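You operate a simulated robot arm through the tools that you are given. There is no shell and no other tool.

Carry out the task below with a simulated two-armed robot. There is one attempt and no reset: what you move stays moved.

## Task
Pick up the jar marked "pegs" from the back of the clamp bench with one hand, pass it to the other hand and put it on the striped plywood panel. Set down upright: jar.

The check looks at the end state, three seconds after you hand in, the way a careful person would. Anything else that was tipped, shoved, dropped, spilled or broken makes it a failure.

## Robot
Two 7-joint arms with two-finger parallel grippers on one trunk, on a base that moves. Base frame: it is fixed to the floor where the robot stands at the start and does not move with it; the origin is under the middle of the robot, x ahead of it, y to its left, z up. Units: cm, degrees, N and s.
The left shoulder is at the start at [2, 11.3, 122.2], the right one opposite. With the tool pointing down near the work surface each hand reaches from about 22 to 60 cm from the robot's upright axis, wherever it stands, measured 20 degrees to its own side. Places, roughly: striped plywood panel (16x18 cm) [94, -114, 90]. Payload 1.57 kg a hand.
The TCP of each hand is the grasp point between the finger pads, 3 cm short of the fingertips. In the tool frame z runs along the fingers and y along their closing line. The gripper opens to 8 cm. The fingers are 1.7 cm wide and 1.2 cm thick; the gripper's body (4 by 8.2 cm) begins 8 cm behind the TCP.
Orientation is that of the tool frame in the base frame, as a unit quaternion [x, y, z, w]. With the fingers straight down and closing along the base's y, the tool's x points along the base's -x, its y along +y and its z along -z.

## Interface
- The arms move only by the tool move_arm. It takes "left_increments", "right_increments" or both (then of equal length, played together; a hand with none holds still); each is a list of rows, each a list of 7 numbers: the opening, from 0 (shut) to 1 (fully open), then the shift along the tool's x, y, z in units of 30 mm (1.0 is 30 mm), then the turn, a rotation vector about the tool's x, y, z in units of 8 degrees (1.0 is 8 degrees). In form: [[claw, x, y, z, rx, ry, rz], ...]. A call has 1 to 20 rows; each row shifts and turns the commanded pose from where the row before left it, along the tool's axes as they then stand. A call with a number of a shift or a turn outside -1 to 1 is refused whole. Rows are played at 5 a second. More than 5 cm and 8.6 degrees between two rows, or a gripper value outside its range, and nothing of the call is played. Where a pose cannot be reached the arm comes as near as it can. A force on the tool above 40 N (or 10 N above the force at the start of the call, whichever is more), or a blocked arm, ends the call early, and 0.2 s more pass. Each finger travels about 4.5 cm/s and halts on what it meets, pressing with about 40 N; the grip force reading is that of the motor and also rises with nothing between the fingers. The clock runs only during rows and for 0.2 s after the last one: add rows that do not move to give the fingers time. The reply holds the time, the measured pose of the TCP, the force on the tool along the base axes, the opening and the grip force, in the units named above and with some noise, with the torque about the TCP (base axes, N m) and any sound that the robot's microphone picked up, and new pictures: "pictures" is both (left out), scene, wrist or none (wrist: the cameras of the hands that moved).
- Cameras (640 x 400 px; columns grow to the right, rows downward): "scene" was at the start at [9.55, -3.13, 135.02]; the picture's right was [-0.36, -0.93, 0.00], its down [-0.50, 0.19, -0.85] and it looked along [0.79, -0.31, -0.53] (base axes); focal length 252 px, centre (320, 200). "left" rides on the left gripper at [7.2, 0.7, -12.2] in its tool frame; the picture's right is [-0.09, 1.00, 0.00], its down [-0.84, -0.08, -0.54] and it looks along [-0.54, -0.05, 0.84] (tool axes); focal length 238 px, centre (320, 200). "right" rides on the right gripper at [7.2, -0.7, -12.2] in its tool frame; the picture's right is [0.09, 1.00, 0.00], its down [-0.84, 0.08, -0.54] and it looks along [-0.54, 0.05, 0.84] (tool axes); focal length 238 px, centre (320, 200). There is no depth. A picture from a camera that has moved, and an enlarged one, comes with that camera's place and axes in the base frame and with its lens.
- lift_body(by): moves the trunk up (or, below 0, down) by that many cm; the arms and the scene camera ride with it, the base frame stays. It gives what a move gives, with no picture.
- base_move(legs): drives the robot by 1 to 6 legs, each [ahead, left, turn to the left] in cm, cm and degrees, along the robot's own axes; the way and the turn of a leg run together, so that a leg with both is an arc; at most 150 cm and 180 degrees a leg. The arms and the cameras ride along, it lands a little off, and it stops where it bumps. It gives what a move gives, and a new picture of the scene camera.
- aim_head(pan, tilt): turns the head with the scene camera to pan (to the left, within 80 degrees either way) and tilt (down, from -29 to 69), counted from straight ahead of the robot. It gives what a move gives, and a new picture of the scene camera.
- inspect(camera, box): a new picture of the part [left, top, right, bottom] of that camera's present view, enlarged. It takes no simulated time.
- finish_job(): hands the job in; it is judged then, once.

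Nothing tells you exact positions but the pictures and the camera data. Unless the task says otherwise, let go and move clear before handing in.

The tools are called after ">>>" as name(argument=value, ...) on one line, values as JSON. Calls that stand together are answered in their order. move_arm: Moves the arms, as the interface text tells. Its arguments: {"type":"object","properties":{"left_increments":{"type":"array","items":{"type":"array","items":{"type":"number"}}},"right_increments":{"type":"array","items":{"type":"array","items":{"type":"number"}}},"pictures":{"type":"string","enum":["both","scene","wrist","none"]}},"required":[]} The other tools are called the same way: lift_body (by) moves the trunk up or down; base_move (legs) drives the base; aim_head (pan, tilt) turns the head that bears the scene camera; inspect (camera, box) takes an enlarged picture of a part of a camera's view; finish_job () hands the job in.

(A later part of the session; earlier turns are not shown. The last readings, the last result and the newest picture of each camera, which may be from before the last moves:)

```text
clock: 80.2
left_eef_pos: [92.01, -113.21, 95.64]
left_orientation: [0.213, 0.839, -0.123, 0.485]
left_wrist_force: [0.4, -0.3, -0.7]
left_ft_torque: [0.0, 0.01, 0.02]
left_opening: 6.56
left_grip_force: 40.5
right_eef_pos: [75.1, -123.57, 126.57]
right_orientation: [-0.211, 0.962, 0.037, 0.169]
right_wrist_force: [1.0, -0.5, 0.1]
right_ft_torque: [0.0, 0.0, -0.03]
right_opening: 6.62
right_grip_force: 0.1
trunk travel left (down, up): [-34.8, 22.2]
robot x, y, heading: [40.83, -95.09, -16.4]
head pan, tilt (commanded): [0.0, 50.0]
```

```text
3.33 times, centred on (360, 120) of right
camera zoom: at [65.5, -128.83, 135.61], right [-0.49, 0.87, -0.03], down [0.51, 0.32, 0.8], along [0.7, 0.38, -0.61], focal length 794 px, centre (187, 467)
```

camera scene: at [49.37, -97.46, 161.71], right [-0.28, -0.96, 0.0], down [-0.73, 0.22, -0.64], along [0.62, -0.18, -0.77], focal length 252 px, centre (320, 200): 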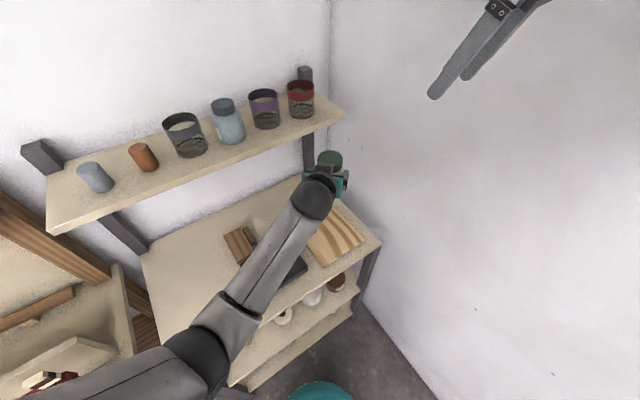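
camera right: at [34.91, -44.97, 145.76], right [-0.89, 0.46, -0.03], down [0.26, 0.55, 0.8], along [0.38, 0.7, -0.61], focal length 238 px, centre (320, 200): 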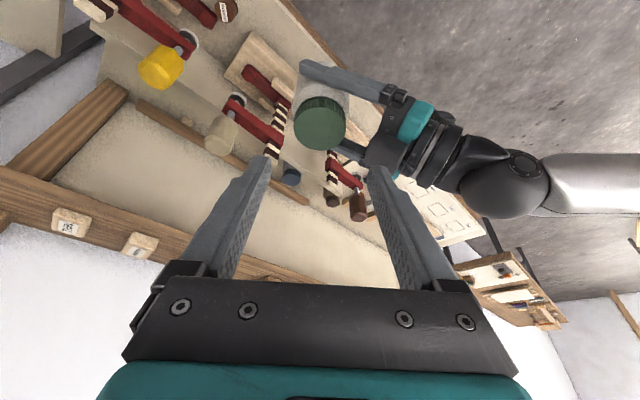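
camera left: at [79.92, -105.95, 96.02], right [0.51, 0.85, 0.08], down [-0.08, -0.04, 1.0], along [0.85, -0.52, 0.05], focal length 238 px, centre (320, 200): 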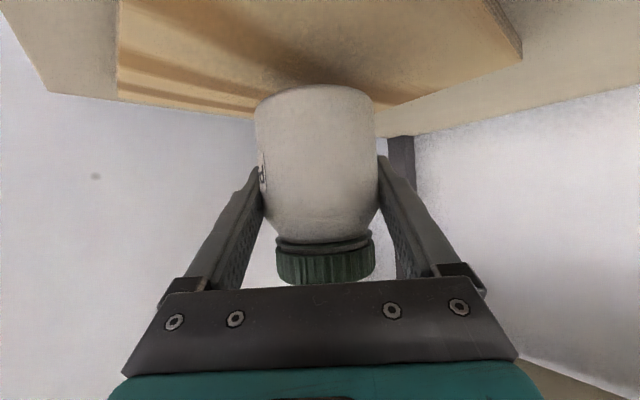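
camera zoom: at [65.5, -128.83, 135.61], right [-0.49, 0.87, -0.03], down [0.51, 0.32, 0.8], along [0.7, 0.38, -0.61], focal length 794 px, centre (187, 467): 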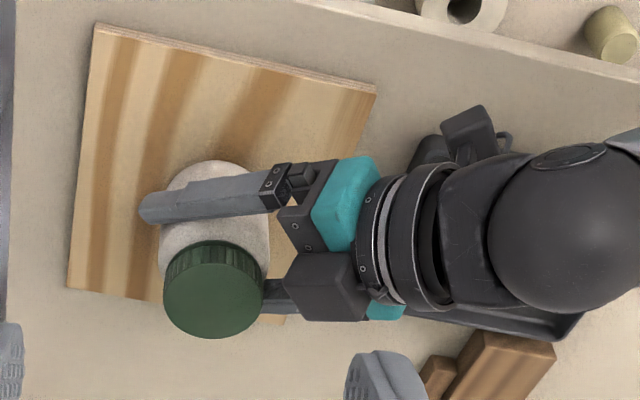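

>>> move_arm(left_increments=[[0, 0.0577, 0, 0.0333, 0, 0, 0], [0, 0, 0, 0, 0, 0, 0]], pictures="none")

>>> move_arm(left_increments=[[0, 0.0577, 0, 0.0333, 0, 0, 0], [0, 0, 0, 0, 0, 0, 0]], pictures="none")

```text
clock: 80.8
left_eef_pos: [92.08, -113.18, 95.47]
left_orientation: [0.212, 0.84, -0.122, 0.485]
left_wrist_force: [0.5, -0.8, 0.3]
left_ft_torque: [0.01, -0.01, -0.02]
left_opening: 6.56
left_grip_force: 39.8
right_eef_pos: [75.05, -123.62, 126.65]
right_orientation: [-0.21, 0.962, 0.038, 0.169]
right_wrist_force: [1.0, 0.1, -0.2]
right_ft_torque: [0.01, 0.01, 0.0]
right_opening: 6.65
right_grip_force: 0.3
trunk travel left (down, up): [-34.8, 22.2]
robot x, y, heading: [41.02, -94.83, -16.2]
head pan, tilt (commanded): [0.0, 50.0]
```

```text
clock: 81.4
left_eef_pos: [92.03, -113.13, 95.21]
left_orientation: [0.213, 0.84, -0.122, 0.484]
left_wrist_force: [0.2, 0.7, -0.7]
left_ft_torque: [0.0, -0.03, -0.04]
left_opening: 6.57
left_grip_force: 39.3
right_eef_pos: [75.15, -123.56, 126.67]
right_orientation: [-0.211, 0.962, 0.037, 0.17]
right_wrist_force: [0.2, -0.6, 0.1]
right_ft_torque: [0.0, -0.01, 0.03]
right_opening: 6.63
right_grip_force: 0.1
trunk travel left (down, up): [-34.8, 22.2]
robot x, y, heading: [40.71, -95.06, -16.7]
head pan, tilt (commanded): [0.0, 50.0]
```

Still no contact; two more small steps.

>>> move_arm(left_increments=[[0, 0.0577, 0, 0.0333, 0, 0, 0], [0, 0, 0, 0, 0, 0, 0]], pictures="none")

>>> move_arm(left_increments=[[0, 0.0577, 0, 0.0333, 0, 0, 0], [0, 0, 0, 0, 0, 0, 0]], pictures="wrist")

>>> inspect(camera="left", box=[200, 20, 440, 170])

>>> inspect(camera="right", box=[300, 60, 420, 180])

```text
clock: 82.0
left_eef_pos: [92.02, -113.19, 95.02]
left_orientation: [0.213, 0.839, -0.123, 0.485]
left_wrist_force: [0.2, -0.5, -0.6]
left_ft_torque: [-0.02, 0.01, 0.01]
left_opening: 6.54
left_grip_force: 40.2
right_eef_pos: [75.06, -123.71, 126.75]
right_orientation: [-0.21, 0.962, 0.037, 0.17]
right_wrist_force: [-0.8, 0.4, 0.3]
right_ft_torque: [0.0, -0.02, -0.03]
right_opening: 6.65
right_grip_force: 0.2
trunk travel left (down, up): [-34.8, 22.2]
robot x, y, heading: [40.99, -95.04, -16.5]
head pan, tilt (commanded): [0.0, 50.0]
```

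```text
clock: 82.6
left_eef_pos: [92.12, -113.2, 94.8]
left_orientation: [0.213, 0.839, -0.123, 0.485]
left_wrist_force: [-0.2, -0.7, -0.8]
left_ft_torque: [0.0, 0.0, 0.02]
left_opening: 6.56
left_grip_force: 40.0
right_eef_pos: [75.07, -123.57, 126.59]
right_orientation: [-0.21, 0.962, 0.037, 0.169]
right_wrist_force: [0.1, -0.4, -0.6]
right_ft_torque: [0.02, -0.03, -0.03]
right_opening: 6.64
right_grip_force: 0.0
trunk travel left (down, up): [-34.8, 22.2]
robot x, y, heading: [40.79, -95.06, -16.4]
head pan, tilt (commanded): [0.0, 50.0]
camera left: at [79.94, -106.0, 94.73], right [0.51, 0.85, 0.08], down [-0.08, -0.04, 1.0], along [0.85, -0.52, 0.05], focal length 238 px, centre (320, 200)
```

left: 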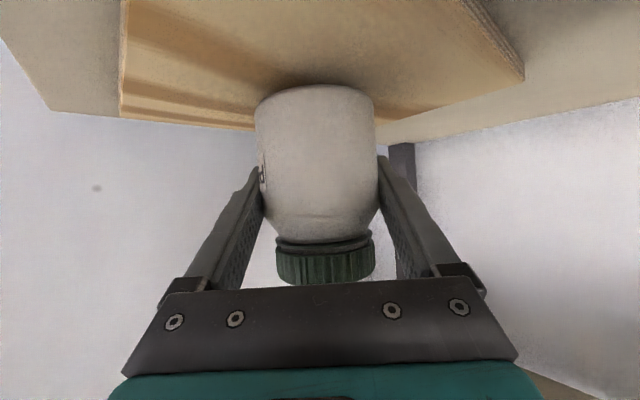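

```text
2.67 times, centred on (320, 95) of left
camera zoom: at [79.94, -106.0, 94.73], right [0.51, 0.85, 0.08], down [-0.08, -0.04, 1.0], along [0.85, -0.52, 0.05], focal length 636 px, centre (320, 480)
```

zoom: 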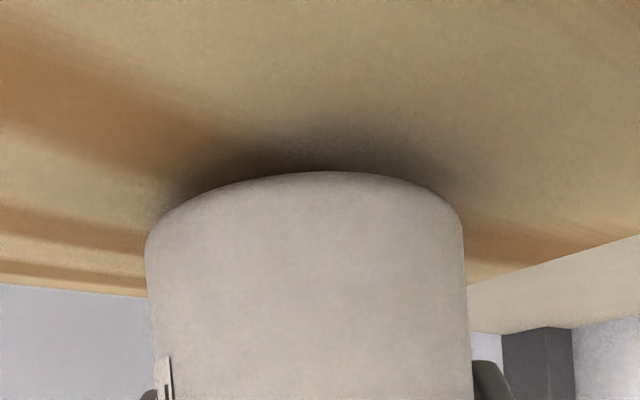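

```text
3.33 times, centred on (360, 120) of right
camera zoom: at [65.5, -128.83, 135.61], right [-0.49, 0.87, -0.03], down [0.51, 0.32, 0.8], along [0.7, 0.38, -0.61], focal length 794 px, centre (187, 467)
```

zoom: 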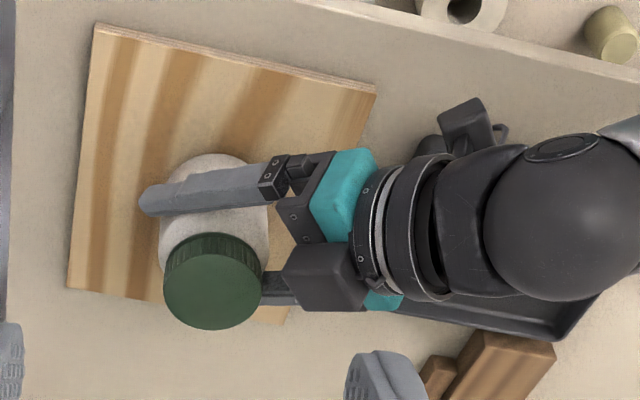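

The shadow under the jar is closing up but no contact yet; the panel seems slightly lower than assumed (~89). Continuing down in small steps.

>>> move_arm(left_increments=[[0, 0.0577, 0, 0.0333, 0, 0, 0], [0, 0, 0, 0, 0, 0, 0]], pictures="none")

>>> move_arm(left_increments=[[0, 0.0577, 0, 0.0333, 0, 0, 0], [0, 0, 0, 0, 0, 0, 0]], pictures="none")

>>> move_arm(left_increments=[[0, 0.0577, 0, 0.0333, 0, 0, 0], [0, 0, 0, 0, 0, 0, 0]], pictures="wrist")

>>> inspect(camera="left", box=[200, 20, 440, 170])

```text
clock: 83.2
left_eef_pos: [91.98, -113.2, 94.58]
left_orientation: [0.213, 0.84, -0.123, 0.484]
left_wrist_force: [0.2, -0.9, -0.8]
left_ft_torque: [-0.01, 0.02, -0.01]
left_opening: 6.55
left_grip_force: 40.0
right_eef_pos: [75.1, -123.64, 126.66]
right_orientation: [-0.211, 0.962, 0.037, 0.17]
right_wrist_force: [-0.3, 0.0, 1.0]
right_ft_torque: [-0.02, -0.02, -0.01]
right_opening: 6.67
right_grip_force: 0.0
trunk travel left (down, up): [-34.8, 22.2]
robot x, y, heading: [40.78, -94.62, -16.2]
head pan, tilt (commanded): [0.0, 50.0]
```

```text
clock: 83.8
left_eef_pos: [92.04, -113.25, 94.39]
left_orientation: [0.213, 0.839, -0.123, 0.484]
left_wrist_force: [0.0, -0.1, 0.1]
left_ft_torque: [-0.01, 0.01, 0.05]
left_opening: 6.55
left_grip_force: 40.0
right_eef_pos: [75.14, -123.6, 126.53]
right_orientation: [-0.211, 0.962, 0.037, 0.17]
right_wrist_force: [0.8, -0.1, -0.3]
right_ft_torque: [-0.02, 0.01, -0.01]
right_opening: 6.62
right_grip_force: 0.0
trunk travel left (down, up): [-34.8, 22.2]
robot x, y, heading: [40.69, -94.89, -16.6]
head pan, tilt (commanded): [0.0, 50.0]
```

```text
clock: 84.4
left_eef_pos: [92.21, -113.11, 94.17]
left_orientation: [0.212, 0.84, -0.122, 0.484]
left_wrist_force: [-0.1, 0.4, -0.6]
left_ft_torque: [-0.03, -0.03, -0.06]
left_opening: 6.54
left_grip_force: 39.5
right_eef_pos: [75.01, -123.58, 126.66]
right_orientation: [-0.211, 0.962, 0.037, 0.169]
right_wrist_force: [-0.7, 0.4, 0.3]
right_ft_torque: [0.01, -0.02, 0.0]
right_opening: 6.64
right_grip_force: 0.0
trunk travel left (down, up): [-34.8, 22.2]
robot x, y, heading: [40.72, -95.06, -16.5]
head pan, tilt (commanded): [0.0, 50.0]
camera left: at [79.98, -105.98, 94.11], right [0.51, 0.85, 0.08], down [-0.08, -0.04, 1.0], along [0.85, -0.52, 0.05], focal length 238 px, centre (320, 200)
```

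left: 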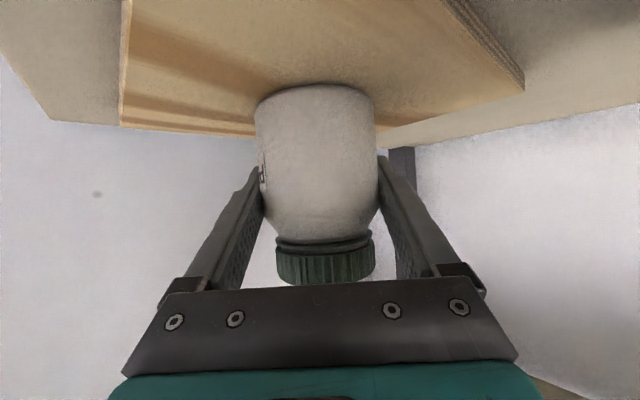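

```text
2.67 times, centred on (320, 95) of left
camera zoom: at [79.98, -105.98, 94.11], right [0.51, 0.85, 0.08], down [-0.08, -0.04, 1.0], along [0.85, -0.52, 0.05], focal length 636 px, centre (320, 480)
```

zoom: 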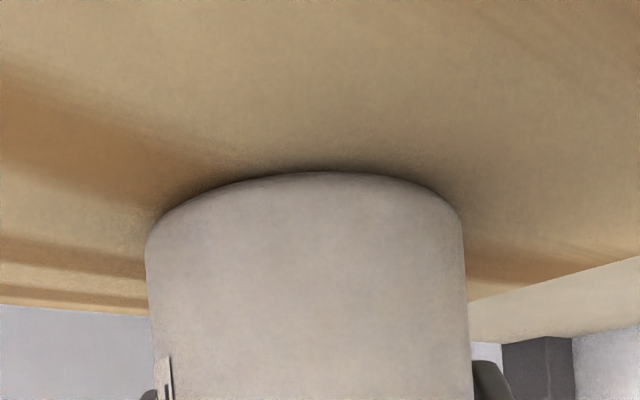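

Very close now — the contact shadow is tight. More small steps.

>>> move_arm(left_increments=[[0, 0.0433, 0, 0.025, 0, 0, 0], [0, 0, 0, 0, 0, 0, 0]], pictures="none")

>>> move_arm(left_increments=[[0, 0.0433, 0, 0.025, 0, 0, 0], [0, 0, 0, 0, 0, 0, 0]], pictures="none")

>>> inspect(camera="left", box=[200, 20, 440, 170])

```text
clock: 85.0
left_eef_pos: [92.05, -113.04, 94.19]
left_orientation: [0.213, 0.839, -0.123, 0.486]
left_wrist_force: [-0.8, -1.1, 5.0]
left_ft_torque: [-0.07, 0.1, 0.03]
left_opening: 6.56
left_grip_force: 39.8
right_eef_pos: [75.02, -123.66, 126.69]
right_orientation: [-0.211, 0.962, 0.038, 0.169]
right_wrist_force: [0.0, -0.1, 0.2]
right_ft_torque: [-0.02, 0.02, -0.01]
right_opening: 6.62
right_grip_force: 0.0
trunk travel left (down, up): [-34.8, 22.2]
robot x, y, heading: [40.95, -94.98, -16.4]
head pan, tilt (commanded): [0.0, 50.0]
```

```text
clock: 85.6
left_eef_pos: [92.15, -113.04, 94.16]
left_orientation: [0.213, 0.838, -0.121, 0.488]
left_wrist_force: [-2.9, -5.4, 14.2]
left_ft_torque: [-0.35, 0.44, 0.13]
left_opening: 6.53
left_grip_force: 40.2
right_eef_pos: [74.84, -123.55, 126.68]
right_orientation: [-0.21, 0.962, 0.037, 0.17]
right_wrist_force: [-0.1, -0.3, -1.1]
right_ft_torque: [-0.02, 0.0, 0.02]
right_opening: 6.65
right_grip_force: 0.2
trunk travel left (down, up): [-34.8, 22.2]
robot x, y, heading: [40.91, -95.16, -16.4]
head pan, tilt (commanded): [0.0, 50.0]
```

```text
2.67 times, centred on (320, 95) of left
camera zoom: at [80.09, -105.82, 93.97], right [0.51, 0.85, 0.09], down [-0.09, -0.05, 0.99], along [0.85, -0.52, 0.05], focal length 636 px, centre (320, 480)
```

zoom: 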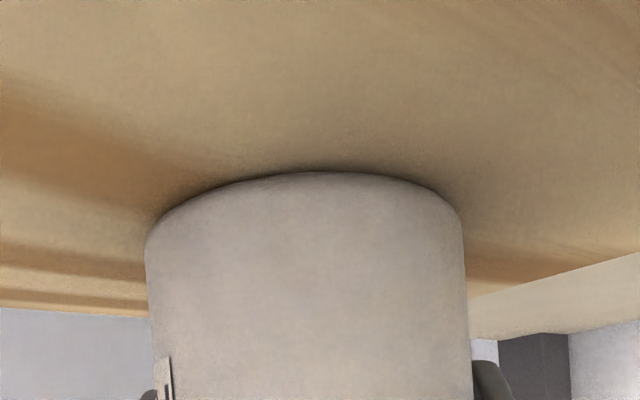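

Contact: the jar is resting on the panel (14 N, slightly over-pressed). I'll ease up 1.5 mm, then open the left gripper gradually.

>>> move_arm(left_increments=[[0, -0.0433, 0, -0.025, 0, 0, 0], [0, 0, 0, 0, 0, 0, 0], [0, 0, 0, 0, 0, 0, 0]], pictures="none")

```text
clock: 86.4
left_eef_pos: [92.41, -112.68, 94.24]
left_orientation: [0.214, 0.838, -0.116, 0.488]
left_wrist_force: [-2.4, -3.2, 7.6]
left_ft_torque: [-0.33, 0.25, 0.02]
left_opening: 6.55
left_grip_force: 39.8
right_eef_pos: [74.93, -123.6, 126.65]
right_orientation: [-0.21, 0.962, 0.036, 0.169]
right_wrist_force: [0.3, -0.1, 0.1]
right_ft_torque: [-0.02, 0.0, -0.07]
right_opening: 6.63
right_grip_force: 0.1
trunk travel left (down, up): [-34.8, 22.2]
robot x, y, heading: [40.81, -95.06, -16.6]
head pan, tilt (commanded): [0.0, 50.0]
```

The hand shifted slightly under load. I'll look before releasing.

>>> inspect(camera="left", box=[160, 20, 480, 300])

>>> inspect(camera="right", box=[300, 60, 480, 180])

>>> inspect(camera="scene", box=[220, 100, 440, 320])

```text
1.43 times, centred on (320, 160) of left
camera zoom: at [80.23, -105.52, 94.06], right [0.51, 0.85, 0.09], down [-0.09, -0.05, 0.99], along [0.86, -0.52, 0.05], focal length 340 px, centre (320, 257)
```

zoom: 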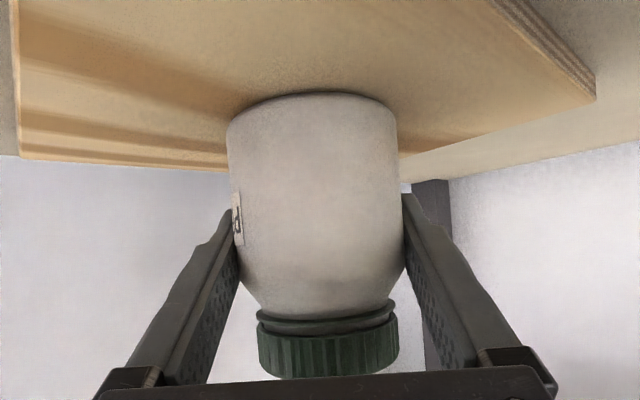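

```text
3.33 times, centred on (390, 120) of right
camera zoom: at [65.41, -128.84, 135.63], right [-0.49, 0.87, -0.03], down [0.51, 0.32, 0.8], along [0.7, 0.38, -0.6], focal length 794 px, centre (87, 467)
```

zoom: 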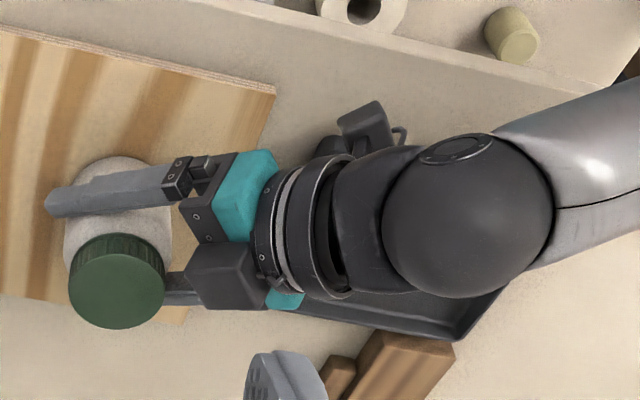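

```text
1.82 times, centred on (330, 210) of scene
camera zoom: at [49.29, -97.47, 139.71], right [-0.28, -0.96, 0.0], down [-0.73, 0.22, -0.64], along [0.62, -0.18, -0.77], focal length 458 px, centre (302, 182)
```

zoom: 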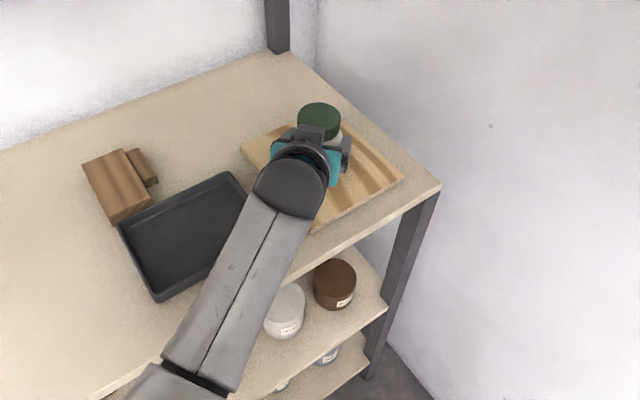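

>>> move_arm(left_increments=[[0, -0.0289, 0, -0.0167, 0, 0, 0], [0, 0, 0, 0, 0, 0, 0], [0, 0, 0, 0, 0, 0, 0]], pictures="none")

>>> inspect(camera="left", box=[160, 20, 480, 300])

```text
clock: 87.2
left_eef_pos: [92.58, -112.39, 94.17]
left_orientation: [0.215, 0.839, -0.114, 0.487]
left_wrist_force: [-2.9, -1.4, 5.4]
left_ft_torque: [-0.21, 0.17, -0.04]
left_opening: 6.53
left_grip_force: 40.2
right_eef_pos: [75.11, -123.6, 126.69]
right_orientation: [-0.211, 0.962, 0.036, 0.17]
right_wrist_force: [0.2, -0.6, -0.5]
right_ft_torque: [0.02, 0.0, -0.01]
right_opening: 6.64
right_grip_force: 0.1
trunk travel left (down, up): [-34.8, 22.2]
robot x, y, heading: [41.07, -94.69, -16.5]
head pan, tilt (commanded): [0.0, 50.0]
```

```text
1.43 times, centred on (320, 160) of left
camera zoom: at [80.36, -105.3, 94.08], right [0.51, 0.86, 0.1], down [-0.09, -0.06, 0.99], along [0.86, -0.51, 0.05], focal length 340 px, centre (320, 257)
```

zoom: 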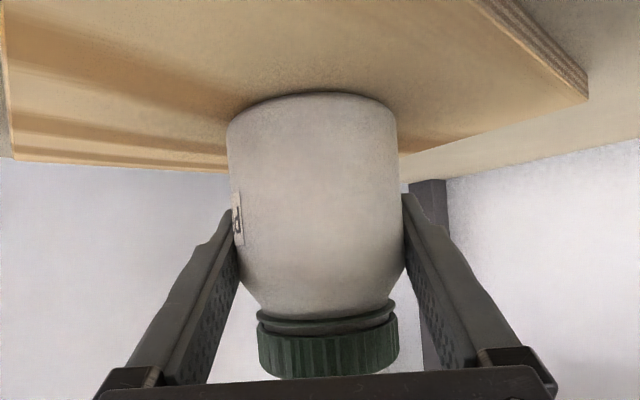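

There's a small residual load making the hand creep sideways. I'll ease up another 2 mm to unload it.

>>> move_arm(left_increments=[[0, -0.0433, 0, -0.025, 0, 0, 0], [0, -0.0144, 0, -0.0083, 0, 0, 0], [0, 0, 0, 0, 0, 0, 0]], pictures="none")

>>> inspect(camera="left", box=[160, 20, 480, 300])

>>> inspect(camera="right", box=[300, 60, 480, 180])

```text
clock: 88.0
left_eef_pos: [92.78, -112.12, 94.2]
left_orientation: [0.217, 0.838, -0.11, 0.488]
left_wrist_force: [-2.3, -1.8, 4.5]
left_ft_torque: [-0.16, 0.22, 0.0]
left_opening: 6.55
left_grip_force: 40.0
right_eef_pos: [75.08, -123.49, 126.64]
right_orientation: [-0.21, 0.962, 0.036, 0.17]
right_wrist_force: [-0.1, -0.6, 0.7]
right_ft_torque: [-0.02, 0.01, 0.04]
right_opening: 6.64
right_grip_force: 0.0
trunk travel left (down, up): [-34.8, 22.2]
robot x, y, heading: [40.85, -95.06, -16.5]
head pan, tilt (commanded): [0.0, 50.0]
```

```text
1.43 times, centred on (320, 160) of left
camera zoom: at [80.57, -104.93, 94.12], right [0.51, 0.86, 0.11], down [-0.09, -0.07, 0.99], along [0.86, -0.51, 0.05], focal length 340 px, centre (320, 257)
```

zoom: 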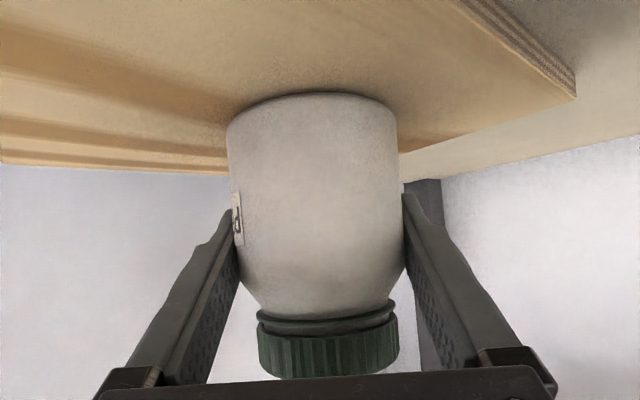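

```text
3.33 times, centred on (390, 120) of right
camera zoom: at [65.42, -128.83, 135.63], right [-0.49, 0.87, -0.03], down [0.51, 0.32, 0.8], along [0.7, 0.38, -0.6], focal length 794 px, centre (87, 467)
```

zoom: 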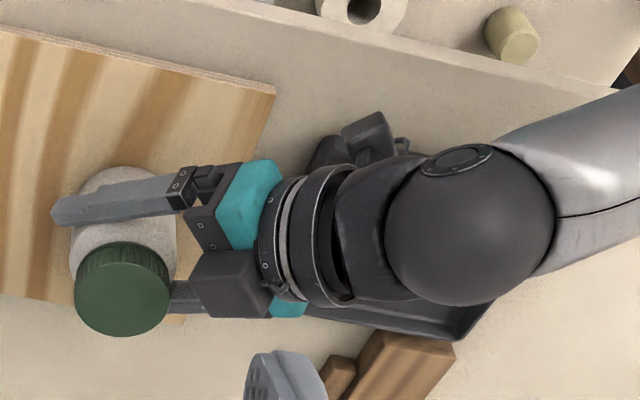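

The hand keeps creeping; I want to rule out another contact along the left arm. I'll look with the head from above/left.

>>> aim_head(pan=20, tilt=60)

```text
clock: 88.8
left_eef_pos: [92.94, -112.14, 94.25]
left_orientation: [0.216, 0.839, -0.109, 0.487]
left_wrist_force: [-2.2, -0.4, 1.7]
left_ft_torque: [-0.1, 0.15, -0.02]
left_opening: 6.53
left_grip_force: 40.1
right_eef_pos: [75.04, -123.68, 126.73]
right_orientation: [-0.21, 0.962, 0.036, 0.17]
right_wrist_force: [0.3, 0.5, -0.2]
right_ft_torque: [-0.05, 0.01, 0.01]
right_opening: 6.65
right_grip_force: 0.1
trunk travel left (down, up): [-34.8, 22.2]
robot x, y, heading: [40.56, -95.38, -16.6]
head pan, tilt (commanded): [20.0, 60.0]
camera scene: at [48.61, -94.86, 138.45], right [0.06, -1.0, 0.0], down [-0.86, -0.05, -0.5], along [0.5, 0.03, -0.87], focal length 252 px, centre (320, 200)
```

scene: 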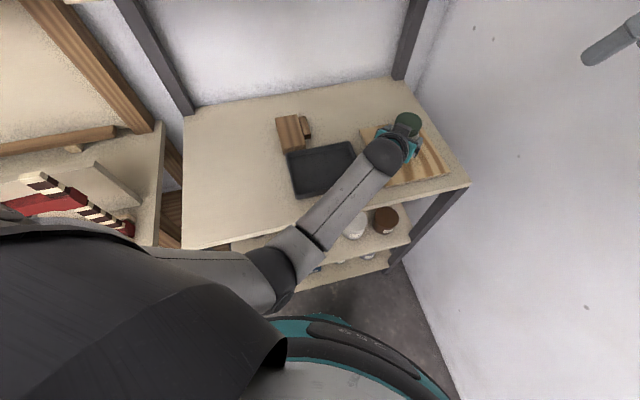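

The load has nearly gone and the arm is free of other contacts. I'll lift the jar 6 mm to break contact and let the hand recover its commanded pose, then set it down again and release straight away.

>>> move_arm(left_increments=[[0, -0.0866, 0, -0.05, 0, 0, 0], [0, -0.0866, 0, -0.05, 0, 0, 0], [0, 0, 0, 0, 0, 0, 0], [0, 0, 0, 0, 0, 0, 0]], pictures="none")

>>> inspect(camera="left", box=[160, 20, 480, 300])

>>> inspect(camera="right", box=[300, 60, 480, 180])

```text
clock: 89.8
left_eef_pos: [92.98, -111.69, 94.84]
left_orientation: [0.217, 0.838, -0.106, 0.489]
left_wrist_force: [0.7, 0.9, 0.0]
left_ft_torque: [0.0, -0.01, 0.02]
left_opening: 6.56
left_grip_force: 40.0
right_eef_pos: [75.02, -123.59, 126.62]
right_orientation: [-0.212, 0.962, 0.037, 0.169]
right_wrist_force: [-0.3, 0.2, -0.2]
right_ft_torque: [0.03, 0.0, 0.0]
right_opening: 6.66
right_grip_force: 0.0
trunk travel left (down, up): [-34.8, 22.2]
robot x, y, heading: [40.86, -95.4, -16.5]
head pan, tilt (commanded): [20.0, 60.0]
```

```text
1.43 times, centred on (320, 160) of left
camera zoom: at [80.81, -104.61, 94.66], right [0.5, 0.86, 0.11], down [-0.1, -0.08, 0.99], along [0.86, -0.51, 0.05], focal length 340 px, centre (320, 257)
```

zoom: 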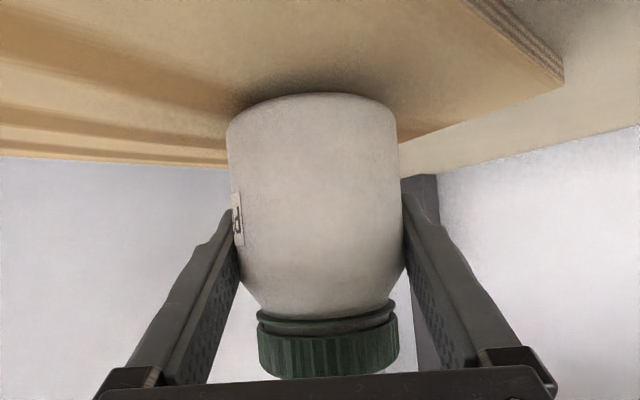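

```text
3.33 times, centred on (390, 120) of right
camera zoom: at [65.5, -128.83, 135.61], right [-0.49, 0.87, -0.03], down [0.51, 0.32, 0.8], along [0.7, 0.38, -0.61], focal length 794 px, centre (87, 467)
```

zoom: 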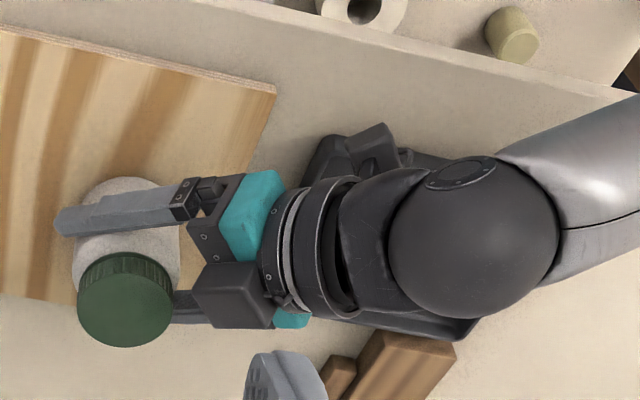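

The hand drifted about 1.3 cm and rolled 2° while pressed, so I'll raise the trunk 1 cm, undo the roll and re-centre, then lower with the trunk instead of the arm.

>>> lift_body(by=1)

>>> move_arm(left_increments=[[0, 0, -0.3, 0, 0.0625, 0, -0.108], [0, 0, -0.3, 0, 0.0625, 0, -0.108], [0, 0, 0, 0, 0, 0, 0], [0, 0, 0, 0, 0, 0, 0]], pictures="wrist")

>>> inspect(camera="left", box=[160, 20, 480, 300])

>>> inspect(camera="right", box=[240, 0, 480, 200])

```text
clock: 90.4
left_eef_pos: [93.08, -111.77, 95.79]
left_orientation: [0.218, 0.838, -0.107, 0.489]
left_wrist_force: [0.5, 0.1, 0.7]
left_ft_torque: [-0.01, 0.04, -0.01]
left_opening: 6.53
left_grip_force: 40.4
right_eef_pos: [75.11, -123.7, 127.67]
right_orientation: [-0.21, 0.962, 0.037, 0.17]
right_wrist_force: [0.0, -0.1, -0.2]
right_ft_torque: [0.01, -0.01, 0.01]
right_opening: 6.65
right_grip_force: 0.0
trunk travel left (down, up): [-35.8, 21.2]
robot x, y, heading: [41.19, -95.11, -16.6]
head pan, tilt (commanded): [20.0, 60.0]
```

```text
clock: 91.6
left_eef_pos: [93.39, -111.09, 95.08]
left_orientation: [0.215, 0.839, -0.095, 0.491]
left_wrist_force: [-0.7, 0.2, -0.1]
left_ft_torque: [-0.01, 0.0, 0.02]
left_opening: 6.53
left_grip_force: 39.9
right_eef_pos: [75.03, -123.61, 127.65]
right_orientation: [-0.21, 0.962, 0.037, 0.17]
right_wrist_force: [-0.2, 0.4, 0.3]
right_ft_torque: [0.01, 0.01, 0.0]
right_opening: 6.63
right_grip_force: 0.0
trunk travel left (down, up): [-35.8, 21.2]
robot x, y, heading: [40.79, -95.59, -16.4]
head pan, tilt (commanded): [20.0, 60.0]
stopped in row 4 (left hand): the arm was blocked; the commanded pose is now the measured one
camera left: at [81.08, -104.2, 95.05], right [0.49, 0.86, 0.13], down [-0.1, -0.09, 0.99], along [0.86, -0.5, 0.04], focal length 238 px, centre (320, 200)
```

left: 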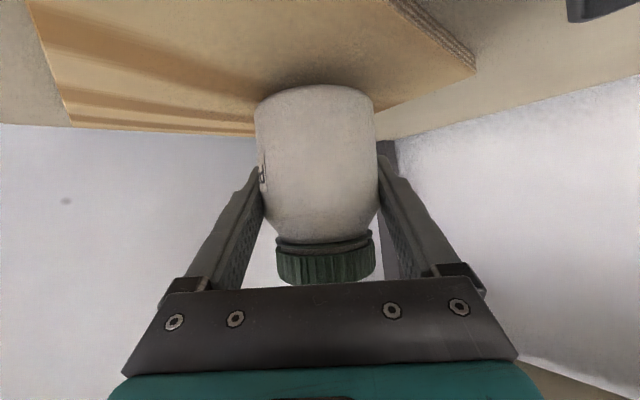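

```text
1.43 times, centred on (320, 160) of left
camera zoom: at [81.08, -104.2, 95.05], right [0.49, 0.86, 0.13], down [-0.1, -0.09, 0.99], along [0.86, -0.5, 0.04], focal length 340 px, centre (320, 257)
```

zoom: 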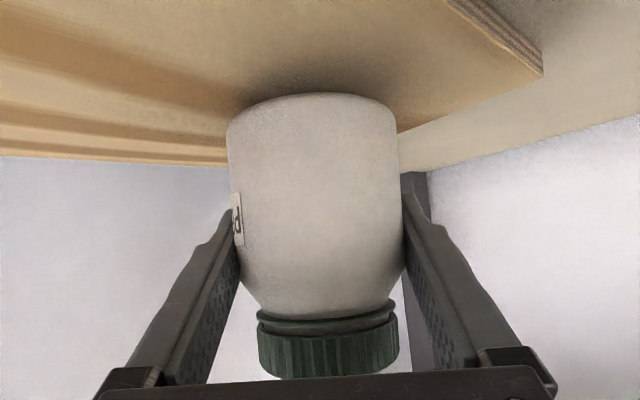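

```text
2.00 times, centred on (360, 100) of right
camera zoom: at [65.51, -128.82, 136.61], right [-0.49, 0.87, -0.03], down [0.51, 0.32, 0.8], along [0.7, 0.38, -0.6], focal length 477 px, centre (240, 400)
```

zoom: 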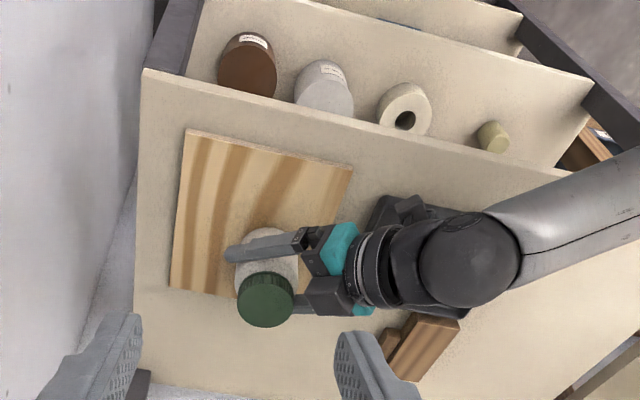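

The report says the left arm is blocked — probably its elbow against my own chest, not the jar. I'll raise the hand relative to the shoulder by 4 cm (to be made up with the trunk) to free it.

>>> move_arm(left_increments=[[0, -0.289, 0, -0.167, 0, 0, 0], [0, -0.289, 0, -0.167, 0, 0, 0], [0, -0.289, 0, -0.167, 0, 0, 0], [0, -0.289, 0, -0.167, 0, 0, 0], [0, 0, 0, 0, 0, 0, 0], [0, 0, 0, 0, 0, 0, 0]], pictures="scene")

```text
clock: 93.0
left_eef_pos: [93.56, -110.67, 98.84]
left_orientation: [0.217, 0.839, -0.089, 0.491]
left_wrist_force: [0.1, 0.0, -0.3]
left_ft_torque: [0.0, -0.03, -0.02]
left_opening: 6.54
left_grip_force: 40.2
right_eef_pos: [75.1, -123.53, 127.7]
right_orientation: [-0.21, 0.962, 0.037, 0.17]
right_wrist_force: [0.8, 0.3, -0.1]
right_ft_torque: [0.0, 0.01, -0.01]
right_opening: 6.64
right_grip_force: 0.0
trunk travel left (down, up): [-35.8, 21.2]
robot x, y, heading: [40.87, -94.87, -16.2]
head pan, tilt (commanded): [20.0, 60.0]
camera scene: at [48.66, -94.86, 139.45], right [0.06, -1.0, 0.0], down [-0.86, -0.05, -0.5], along [0.5, 0.03, -0.87], focal length 252 px, centre (320, 200)
```

scene: 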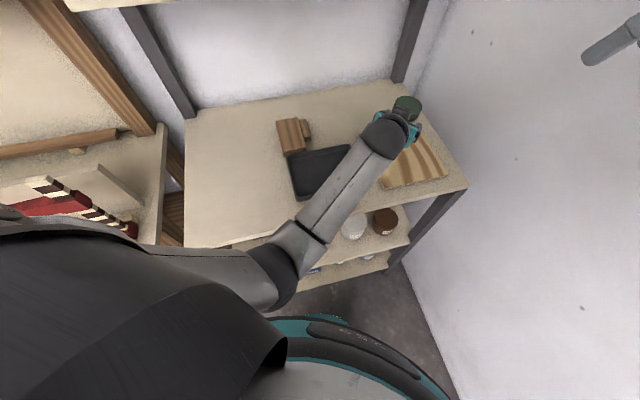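

>>> inspect(camera="scene", box=[140, 180, 420, 400])

>>> inspect(camera="right", box=[300, 0, 640, 200])

```text
1.82 times, centred on (280, 290) of scene
camera zoom: at [48.66, -94.86, 139.45], right [0.06, -1.0, 0.0], down [-0.86, -0.05, -0.5], along [0.5, 0.03, -0.87], focal length 458 px, centre (393, 36)
```

zoom: 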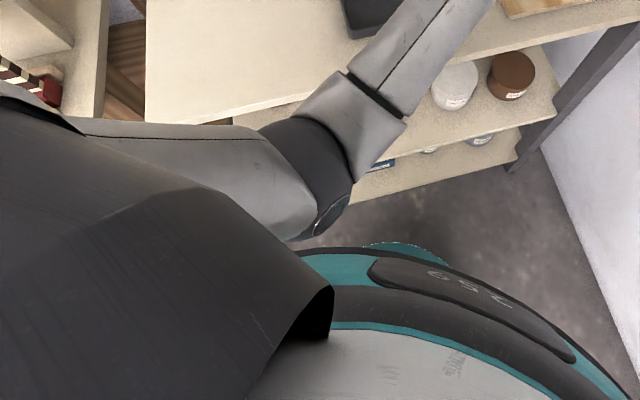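

```text
1.88 times, centred on (470, 100) of right
camera zoom: at [65.5, -128.83, 136.61], right [-0.49, 0.87, -0.03], down [0.51, 0.32, 0.8], along [0.7, 0.38, -0.61], focal length 449 px, centre (38, 388)
```

zoom: 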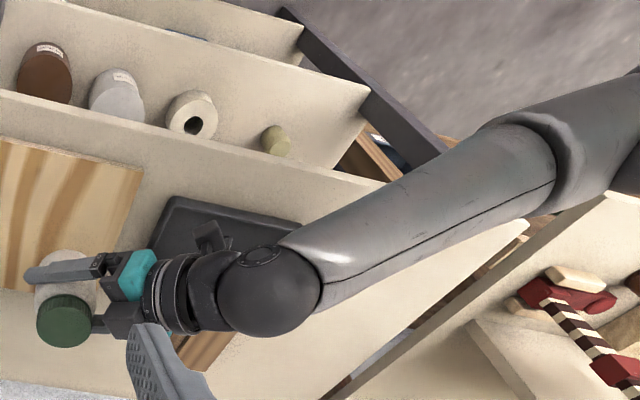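

The left elbow is tucked right against my chest ring, which explains the block. I'll raise the trunk 6 cm for safety, extend the left arm forward 6 cm to pull the elbow away, and later back the base up to compensate.

>>> lift_body(by=6)

>>> move_arm(left_increments=[[0, -0.323, 0.1, 0.561, 0, 0, 0], [0, -0.323, 0.1, 0.561, 0, 0, 0], [0, -0.323, 0.1, 0.561, 0, 0, 0], [0, 0, 0, 0, 0, 0, 0], [0, 0, 0, 0, 0, 0, 0]], pictures="scene")

>>> inspect(camera="scene", box=[140, 180, 420, 400])

```text
clock: 94.0
left_eef_pos: [93.66, -110.72, 104.99]
left_orientation: [0.216, 0.839, -0.089, 0.492]
left_wrist_force: [0.4, -0.2, -0.7]
left_ft_torque: [-0.01, -0.01, -0.01]
left_opening: 6.54
left_grip_force: 39.8
right_eef_pos: [75.12, -123.6, 133.58]
right_orientation: [-0.211, 0.962, 0.037, 0.17]
right_wrist_force: [-0.1, -0.2, -0.1]
right_ft_torque: [-0.01, 0.0, 0.03]
right_opening: 6.64
right_grip_force: 0.0
trunk travel left (down, up): [-41.8, 15.2]
robot x, y, heading: [41.0, -95.29, -16.6]
head pan, tilt (commanded): [20.0, 60.0]
```

```text
clock: 95.2
left_eef_pos: [98.78, -112.98, 105.04]
left_orientation: [0.215, 0.839, -0.095, 0.49]
left_wrist_force: [0.1, 0.3, -0.7]
left_ft_torque: [0.0, 0.01, -0.01]
left_opening: 6.54
left_grip_force: 40.2
right_eef_pos: [75.15, -123.63, 133.66]
right_orientation: [-0.211, 0.962, 0.037, 0.17]
right_wrist_force: [-0.6, 0.4, 0.0]
right_ft_torque: [0.0, 0.01, 0.0]
right_opening: 6.67
right_grip_force: 0.0
trunk travel left (down, up): [-41.8, 15.2]
robot x, y, heading: [40.77, -95.09, -16.4]
head pan, tilt (commanded): [20.0, 60.0]
camera scene: at [48.67, -94.88, 145.45], right [0.06, -1.0, 0.0], down [-0.86, -0.05, -0.5], along [0.5, 0.03, -0.87], focal length 252 px, centre (320, 200)
```

scene: 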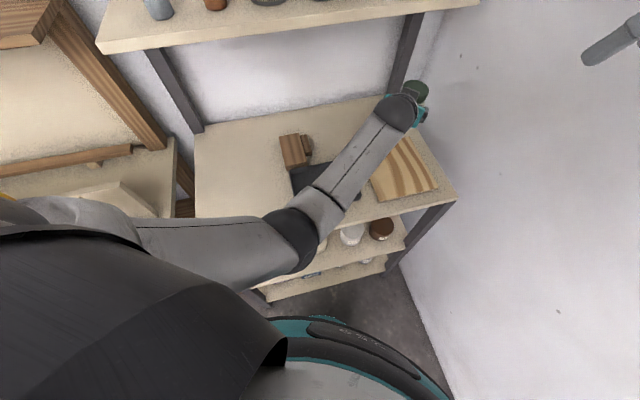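

```text
1.82 times, centred on (280, 290) of scene
camera zoom: at [48.67, -94.88, 145.45], right [0.06, -1.0, 0.0], down [-0.86, -0.05, -0.5], along [0.5, 0.03, -0.87], focal length 458 px, centre (393, 36)
```

zoom: 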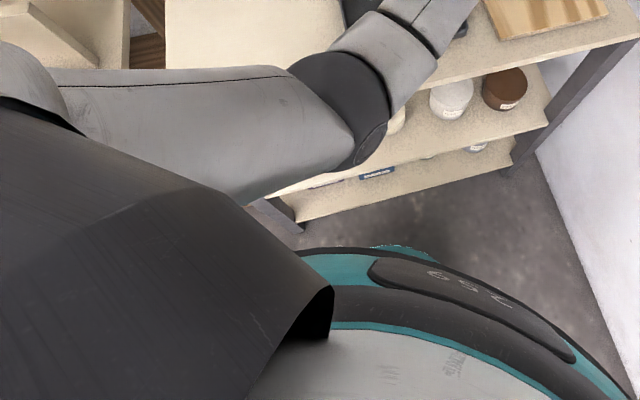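

The elbow is now clear of the chest ring and the arm tracks properly. I'll level the hand's 3° roll and then drive the base back to put the jar over the panel centre.

>>> move_arm(left_increments=[[0, 0, 0, 0, 0.092, 0, -0.159], [0, 0, 0, 0, 0.092, 0, -0.159], [0, 0, 0, 0, 0, 0, 0], [0, 0, 0, 0, 0, 0, 0]], pictures="none")

>>> base_move(legs=[[-6.2, -2.2, 0]])

>>> inspect(camera="left", box=[160, 20, 480, 300])

>>> inspect(camera="right", box=[240, 0, 480, 200])

```text
clock: 96.2
left_eef_pos: [98.94, -112.93, 105.11]
left_orientation: [0.202, 0.842, -0.117, 0.486]
left_wrist_force: [0.6, -0.6, -1.0]
left_ft_torque: [0.02, -0.02, 0.03]
left_opening: 6.57
left_grip_force: 40.3
right_eef_pos: [75.12, -123.66, 133.61]
right_orientation: [-0.21, 0.962, 0.037, 0.17]
right_wrist_force: [-0.3, -0.5, 0.7]
right_ft_torque: [-0.02, 0.01, -0.01]
right_opening: 6.66
right_grip_force: 0.0
trunk travel left (down, up): [-41.8, 15.2]
robot x, y, heading: [41.17, -95.27, -16.3]
head pan, tilt (commanded): [20.0, 60.0]
```

```text
clock: 97.2
left_eef_pos: [92.42, -113.28, 105.35]
left_orientation: [0.203, 0.842, -0.118, 0.487]
left_wrist_force: [0.1, 0.1, 0.2]
left_ft_torque: [0.02, -0.05, -0.03]
left_opening: 6.56
left_grip_force: 39.9
right_eef_pos: [68.4, -123.96, 133.71]
right_orientation: [-0.211, 0.962, 0.036, 0.169]
right_wrist_force: [0.4, 0.5, -0.5]
right_ft_torque: [0.03, -0.01, 0.0]
right_opening: 6.65
right_grip_force: 0.0
trunk travel left (down, up): [-41.8, 15.2]
robot x, y, heading: [34.71, -95.25, -16.4]
head pan, tilt (commanded): [20.0, 60.0]
camera scene: at [42.0, -95.21, 145.46], right [0.06, -1.0, 0.0], down [-0.86, -0.05, -0.5], along [0.5, 0.03, -0.87], focal length 252 px, centre (320, 200)
```

scene: 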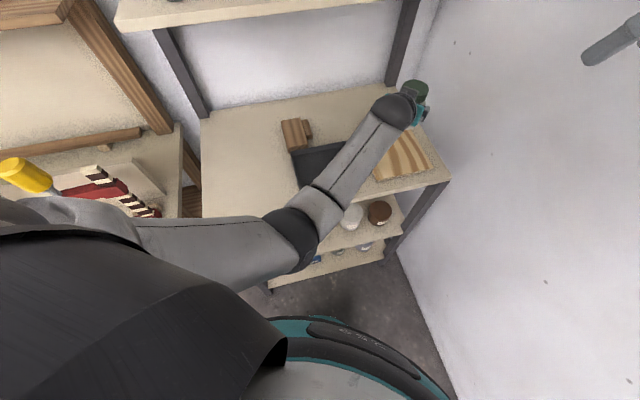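

```text
1.43 times, centred on (320, 160) of left
camera zoom: at [79.99, -106.41, 105.11], right [0.49, 0.87, 0.08], down [-0.08, -0.04, 1.0], along [0.87, -0.5, 0.05], focal length 340 px, centre (320, 257)
```

zoom: 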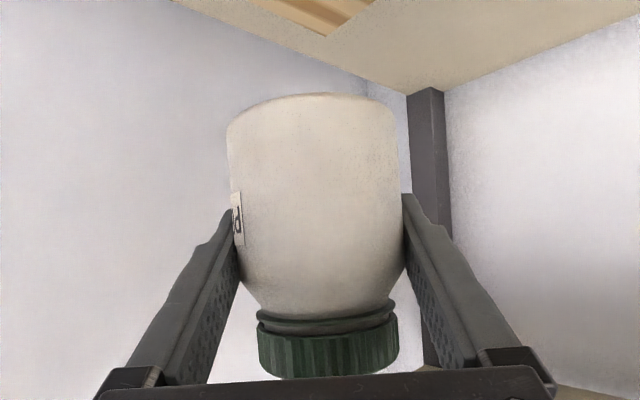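

```text
2.00 times, centred on (360, 100) of right
camera zoom: at [58.87, -129.16, 142.63], right [-0.5, 0.87, -0.03], down [0.51, 0.32, 0.8], along [0.7, 0.38, -0.6], focal length 477 px, centre (240, 400)
```

zoom: 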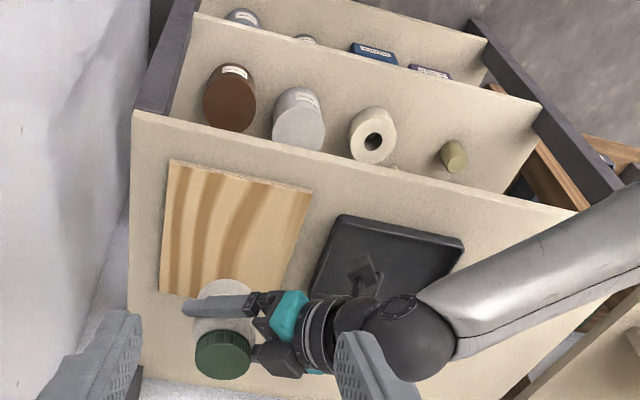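

The hand is level again and the jar is over the panel centre (56.4, -134.9). I'll lower with the trunk: contact occurred earlier with the hand at about z 94.15, so I go to about 1.2 cm above that first.

>>> lift_body(by=-9.8)

>>> inspect(camera="left", box=[160, 20, 480, 300])

>>> inspect(camera="right", box=[240, 0, 480, 200])

```text
clock: 98.5
left_eef_pos: [92.35, -113.28, 95.33]
left_orientation: [0.203, 0.842, -0.118, 0.486]
left_wrist_force: [0.1, 0.5, -0.7]
left_ft_torque: [-0.01, -0.02, 0.01]
left_opening: 6.55
left_grip_force: 39.8
right_eef_pos: [68.63, -123.93, 123.93]
right_orientation: [-0.212, 0.962, 0.037, 0.17]
right_wrist_force: [-0.1, -0.1, -0.8]
right_ft_torque: [0.0, -0.04, 0.01]
right_opening: 6.63
right_grip_force: 0.0
trunk travel left (down, up): [-32.0, 25.0]
robot x, y, heading: [34.03, -95.38, -16.3]
head pan, tilt (commanded): [20.0, 60.0]
```

```text
1.43 times, centred on (320, 160) of left
camera zoom: at [80.1, -106.36, 95.27], right [0.49, 0.87, 0.08], down [-0.08, -0.05, 1.0], along [0.87, -0.5, 0.05], focal length 340 px, centre (320, 257)
```

zoom: 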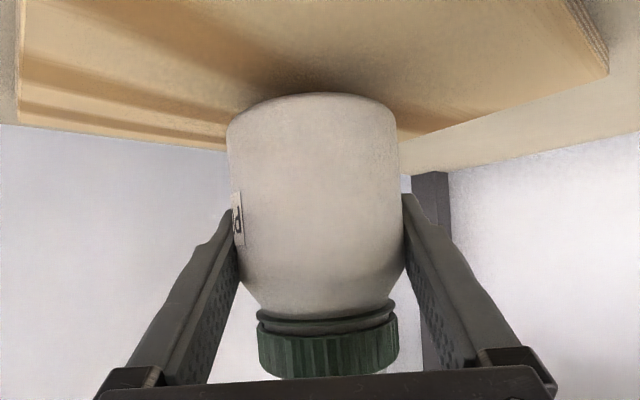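

```text
2.00 times, centred on (360, 100) of right
camera zoom: at [58.99, -129.15, 132.82], right [-0.5, 0.87, -0.03], down [0.51, 0.32, 0.8], along [0.7, 0.38, -0.61], focal length 477 px, centre (240, 400)
```

zoom: 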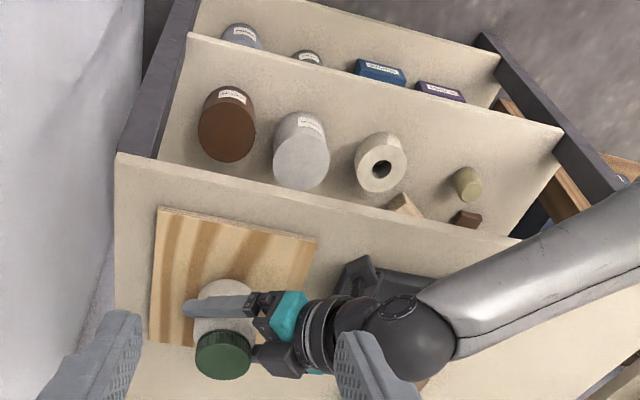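

>>> lift_body(by=-0.8)

>>> lift_body(by=-0.2)

>>> inspect(camera="left", box=[200, 20, 440, 170])

```text
clock: 99.1
left_eef_pos: [92.48, -113.34, 94.53]
left_orientation: [0.202, 0.842, -0.117, 0.487]
left_wrist_force: [0.1, 0.3, 0.3]
left_ft_torque: [0.02, -0.01, 0.0]
left_opening: 6.53
left_grip_force: 40.2
right_eef_pos: [68.51, -123.86, 123.09]
right_orientation: [-0.212, 0.962, 0.038, 0.17]
right_wrist_force: [-0.1, -0.1, 0.5]
right_ft_torque: [0.0, -0.02, 0.01]
right_opening: 6.62
right_grip_force: 0.0
trunk travel left (down, up): [-31.2, 25.8]
robot x, y, heading: [34.16, -95.5, -16.5]
head pan, tilt (commanded): [20.0, 60.0]
```

```text
clock: 99.6
left_eef_pos: [92.44, -113.38, 94.43]
left_orientation: [0.203, 0.842, -0.118, 0.486]
left_wrist_force: [0.2, 0.8, 0.2]
left_ft_torque: [-0.01, -0.01, 0.01]
left_opening: 6.52
left_grip_force: 40.3
right_eef_pos: [68.7, -123.94, 122.86]
right_orientation: [-0.212, 0.962, 0.038, 0.17]
right_wrist_force: [-0.1, -0.1, 0.4]
right_ft_torque: [0.01, 0.0, 0.0]
right_opening: 6.66
right_grip_force: 0.0
trunk travel left (down, up): [-31.0, 26.0]
robot x, y, heading: [34.19, -95.28, -16.1]
head pan, tilt (commanded): [20.0, 60.0]
```

```text
2.67 times, centred on (320, 95) of left
camera zoom: at [80.1, -106.38, 94.26], right [0.49, 0.87, 0.08], down [-0.08, -0.05, 1.0], along [0.87, -0.5, 0.05], focal length 636 px, centre (320, 480)
```

zoom: 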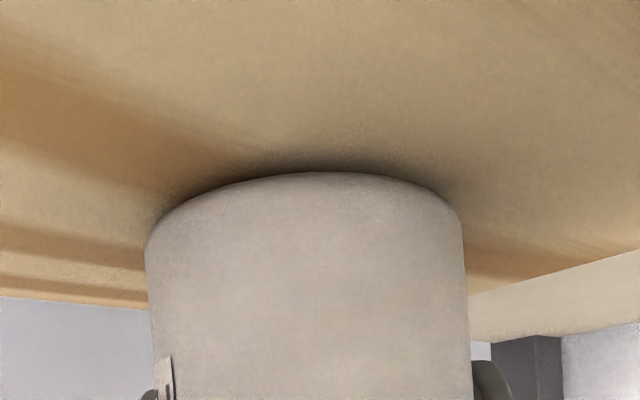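

>>> lift_body(by=-0.15)

>>> lift_body(by=-0.1)

```text
clock: 100.1
left_eef_pos: [92.38, -113.29, 94.2]
left_orientation: [0.203, 0.842, -0.117, 0.486]
left_wrist_force: [0.6, -0.2, 0.1]
left_ft_torque: [-0.01, -0.03, 0.01]
left_opening: 6.51
left_grip_force: 40.0
right_eef_pos: [68.53, -123.9, 122.75]
right_orientation: [-0.211, 0.962, 0.037, 0.17]
right_wrist_force: [-0.9, 0.0, 0.4]
right_ft_torque: [0.0, 0.0, 0.01]
right_opening: 6.64
right_grip_force: 0.1
trunk travel left (down, up): [-30.9, 26.1]
robot x, y, heading: [34.59, -95.46, -16.3]
head pan, tilt (commanded): [20.0, 60.0]
```

```text
clock: 100.7
left_eef_pos: [92.49, -113.38, 94.15]
left_orientation: [0.202, 0.842, -0.118, 0.487]
left_wrist_force: [0.3, 1.1, 0.9]
left_ft_torque: [0.09, 0.0, 0.0]
left_opening: 6.53
left_grip_force: 40.0
right_eef_pos: [68.64, -123.84, 122.58]
right_orientation: [-0.211, 0.962, 0.036, 0.17]
right_wrist_force: [0.0, -0.2, 0.4]
right_ft_torque: [0.02, -0.03, 0.01]
right_opening: 6.65
right_grip_force: 0.1
trunk travel left (down, up): [-30.8, 26.2]
robot x, y, heading: [34.1, -95.07, -16.7]
head pan, tilt (commanded): [20.0, 60.0]
```

First touch is showing (torque rising). One more 1 mm to seat it, then open.

>>> lift_body(by=-0.1)

```text
clock: 101.2
left_eef_pos: [92.35, -113.28, 94.06]
left_orientation: [0.202, 0.842, -0.117, 0.487]
left_wrist_force: [-0.5, 0.4, 5.3]
left_ft_torque: [0.17, 0.05, 0.0]
left_opening: 6.51
left_grip_force: 39.7
right_eef_pos: [68.52, -123.95, 122.47]
right_orientation: [-0.21, 0.962, 0.036, 0.17]
right_wrist_force: [0.1, 0.5, 0.4]
right_ft_torque: [0.01, 0.01, -0.01]
right_opening: 6.64
right_grip_force: 0.0
trunk travel left (down, up): [-30.7, 26.3]
robot x, y, heading: [34.32, -95.38, -16.4]
head pan, tilt (commanded): [20.0, 60.0]
```

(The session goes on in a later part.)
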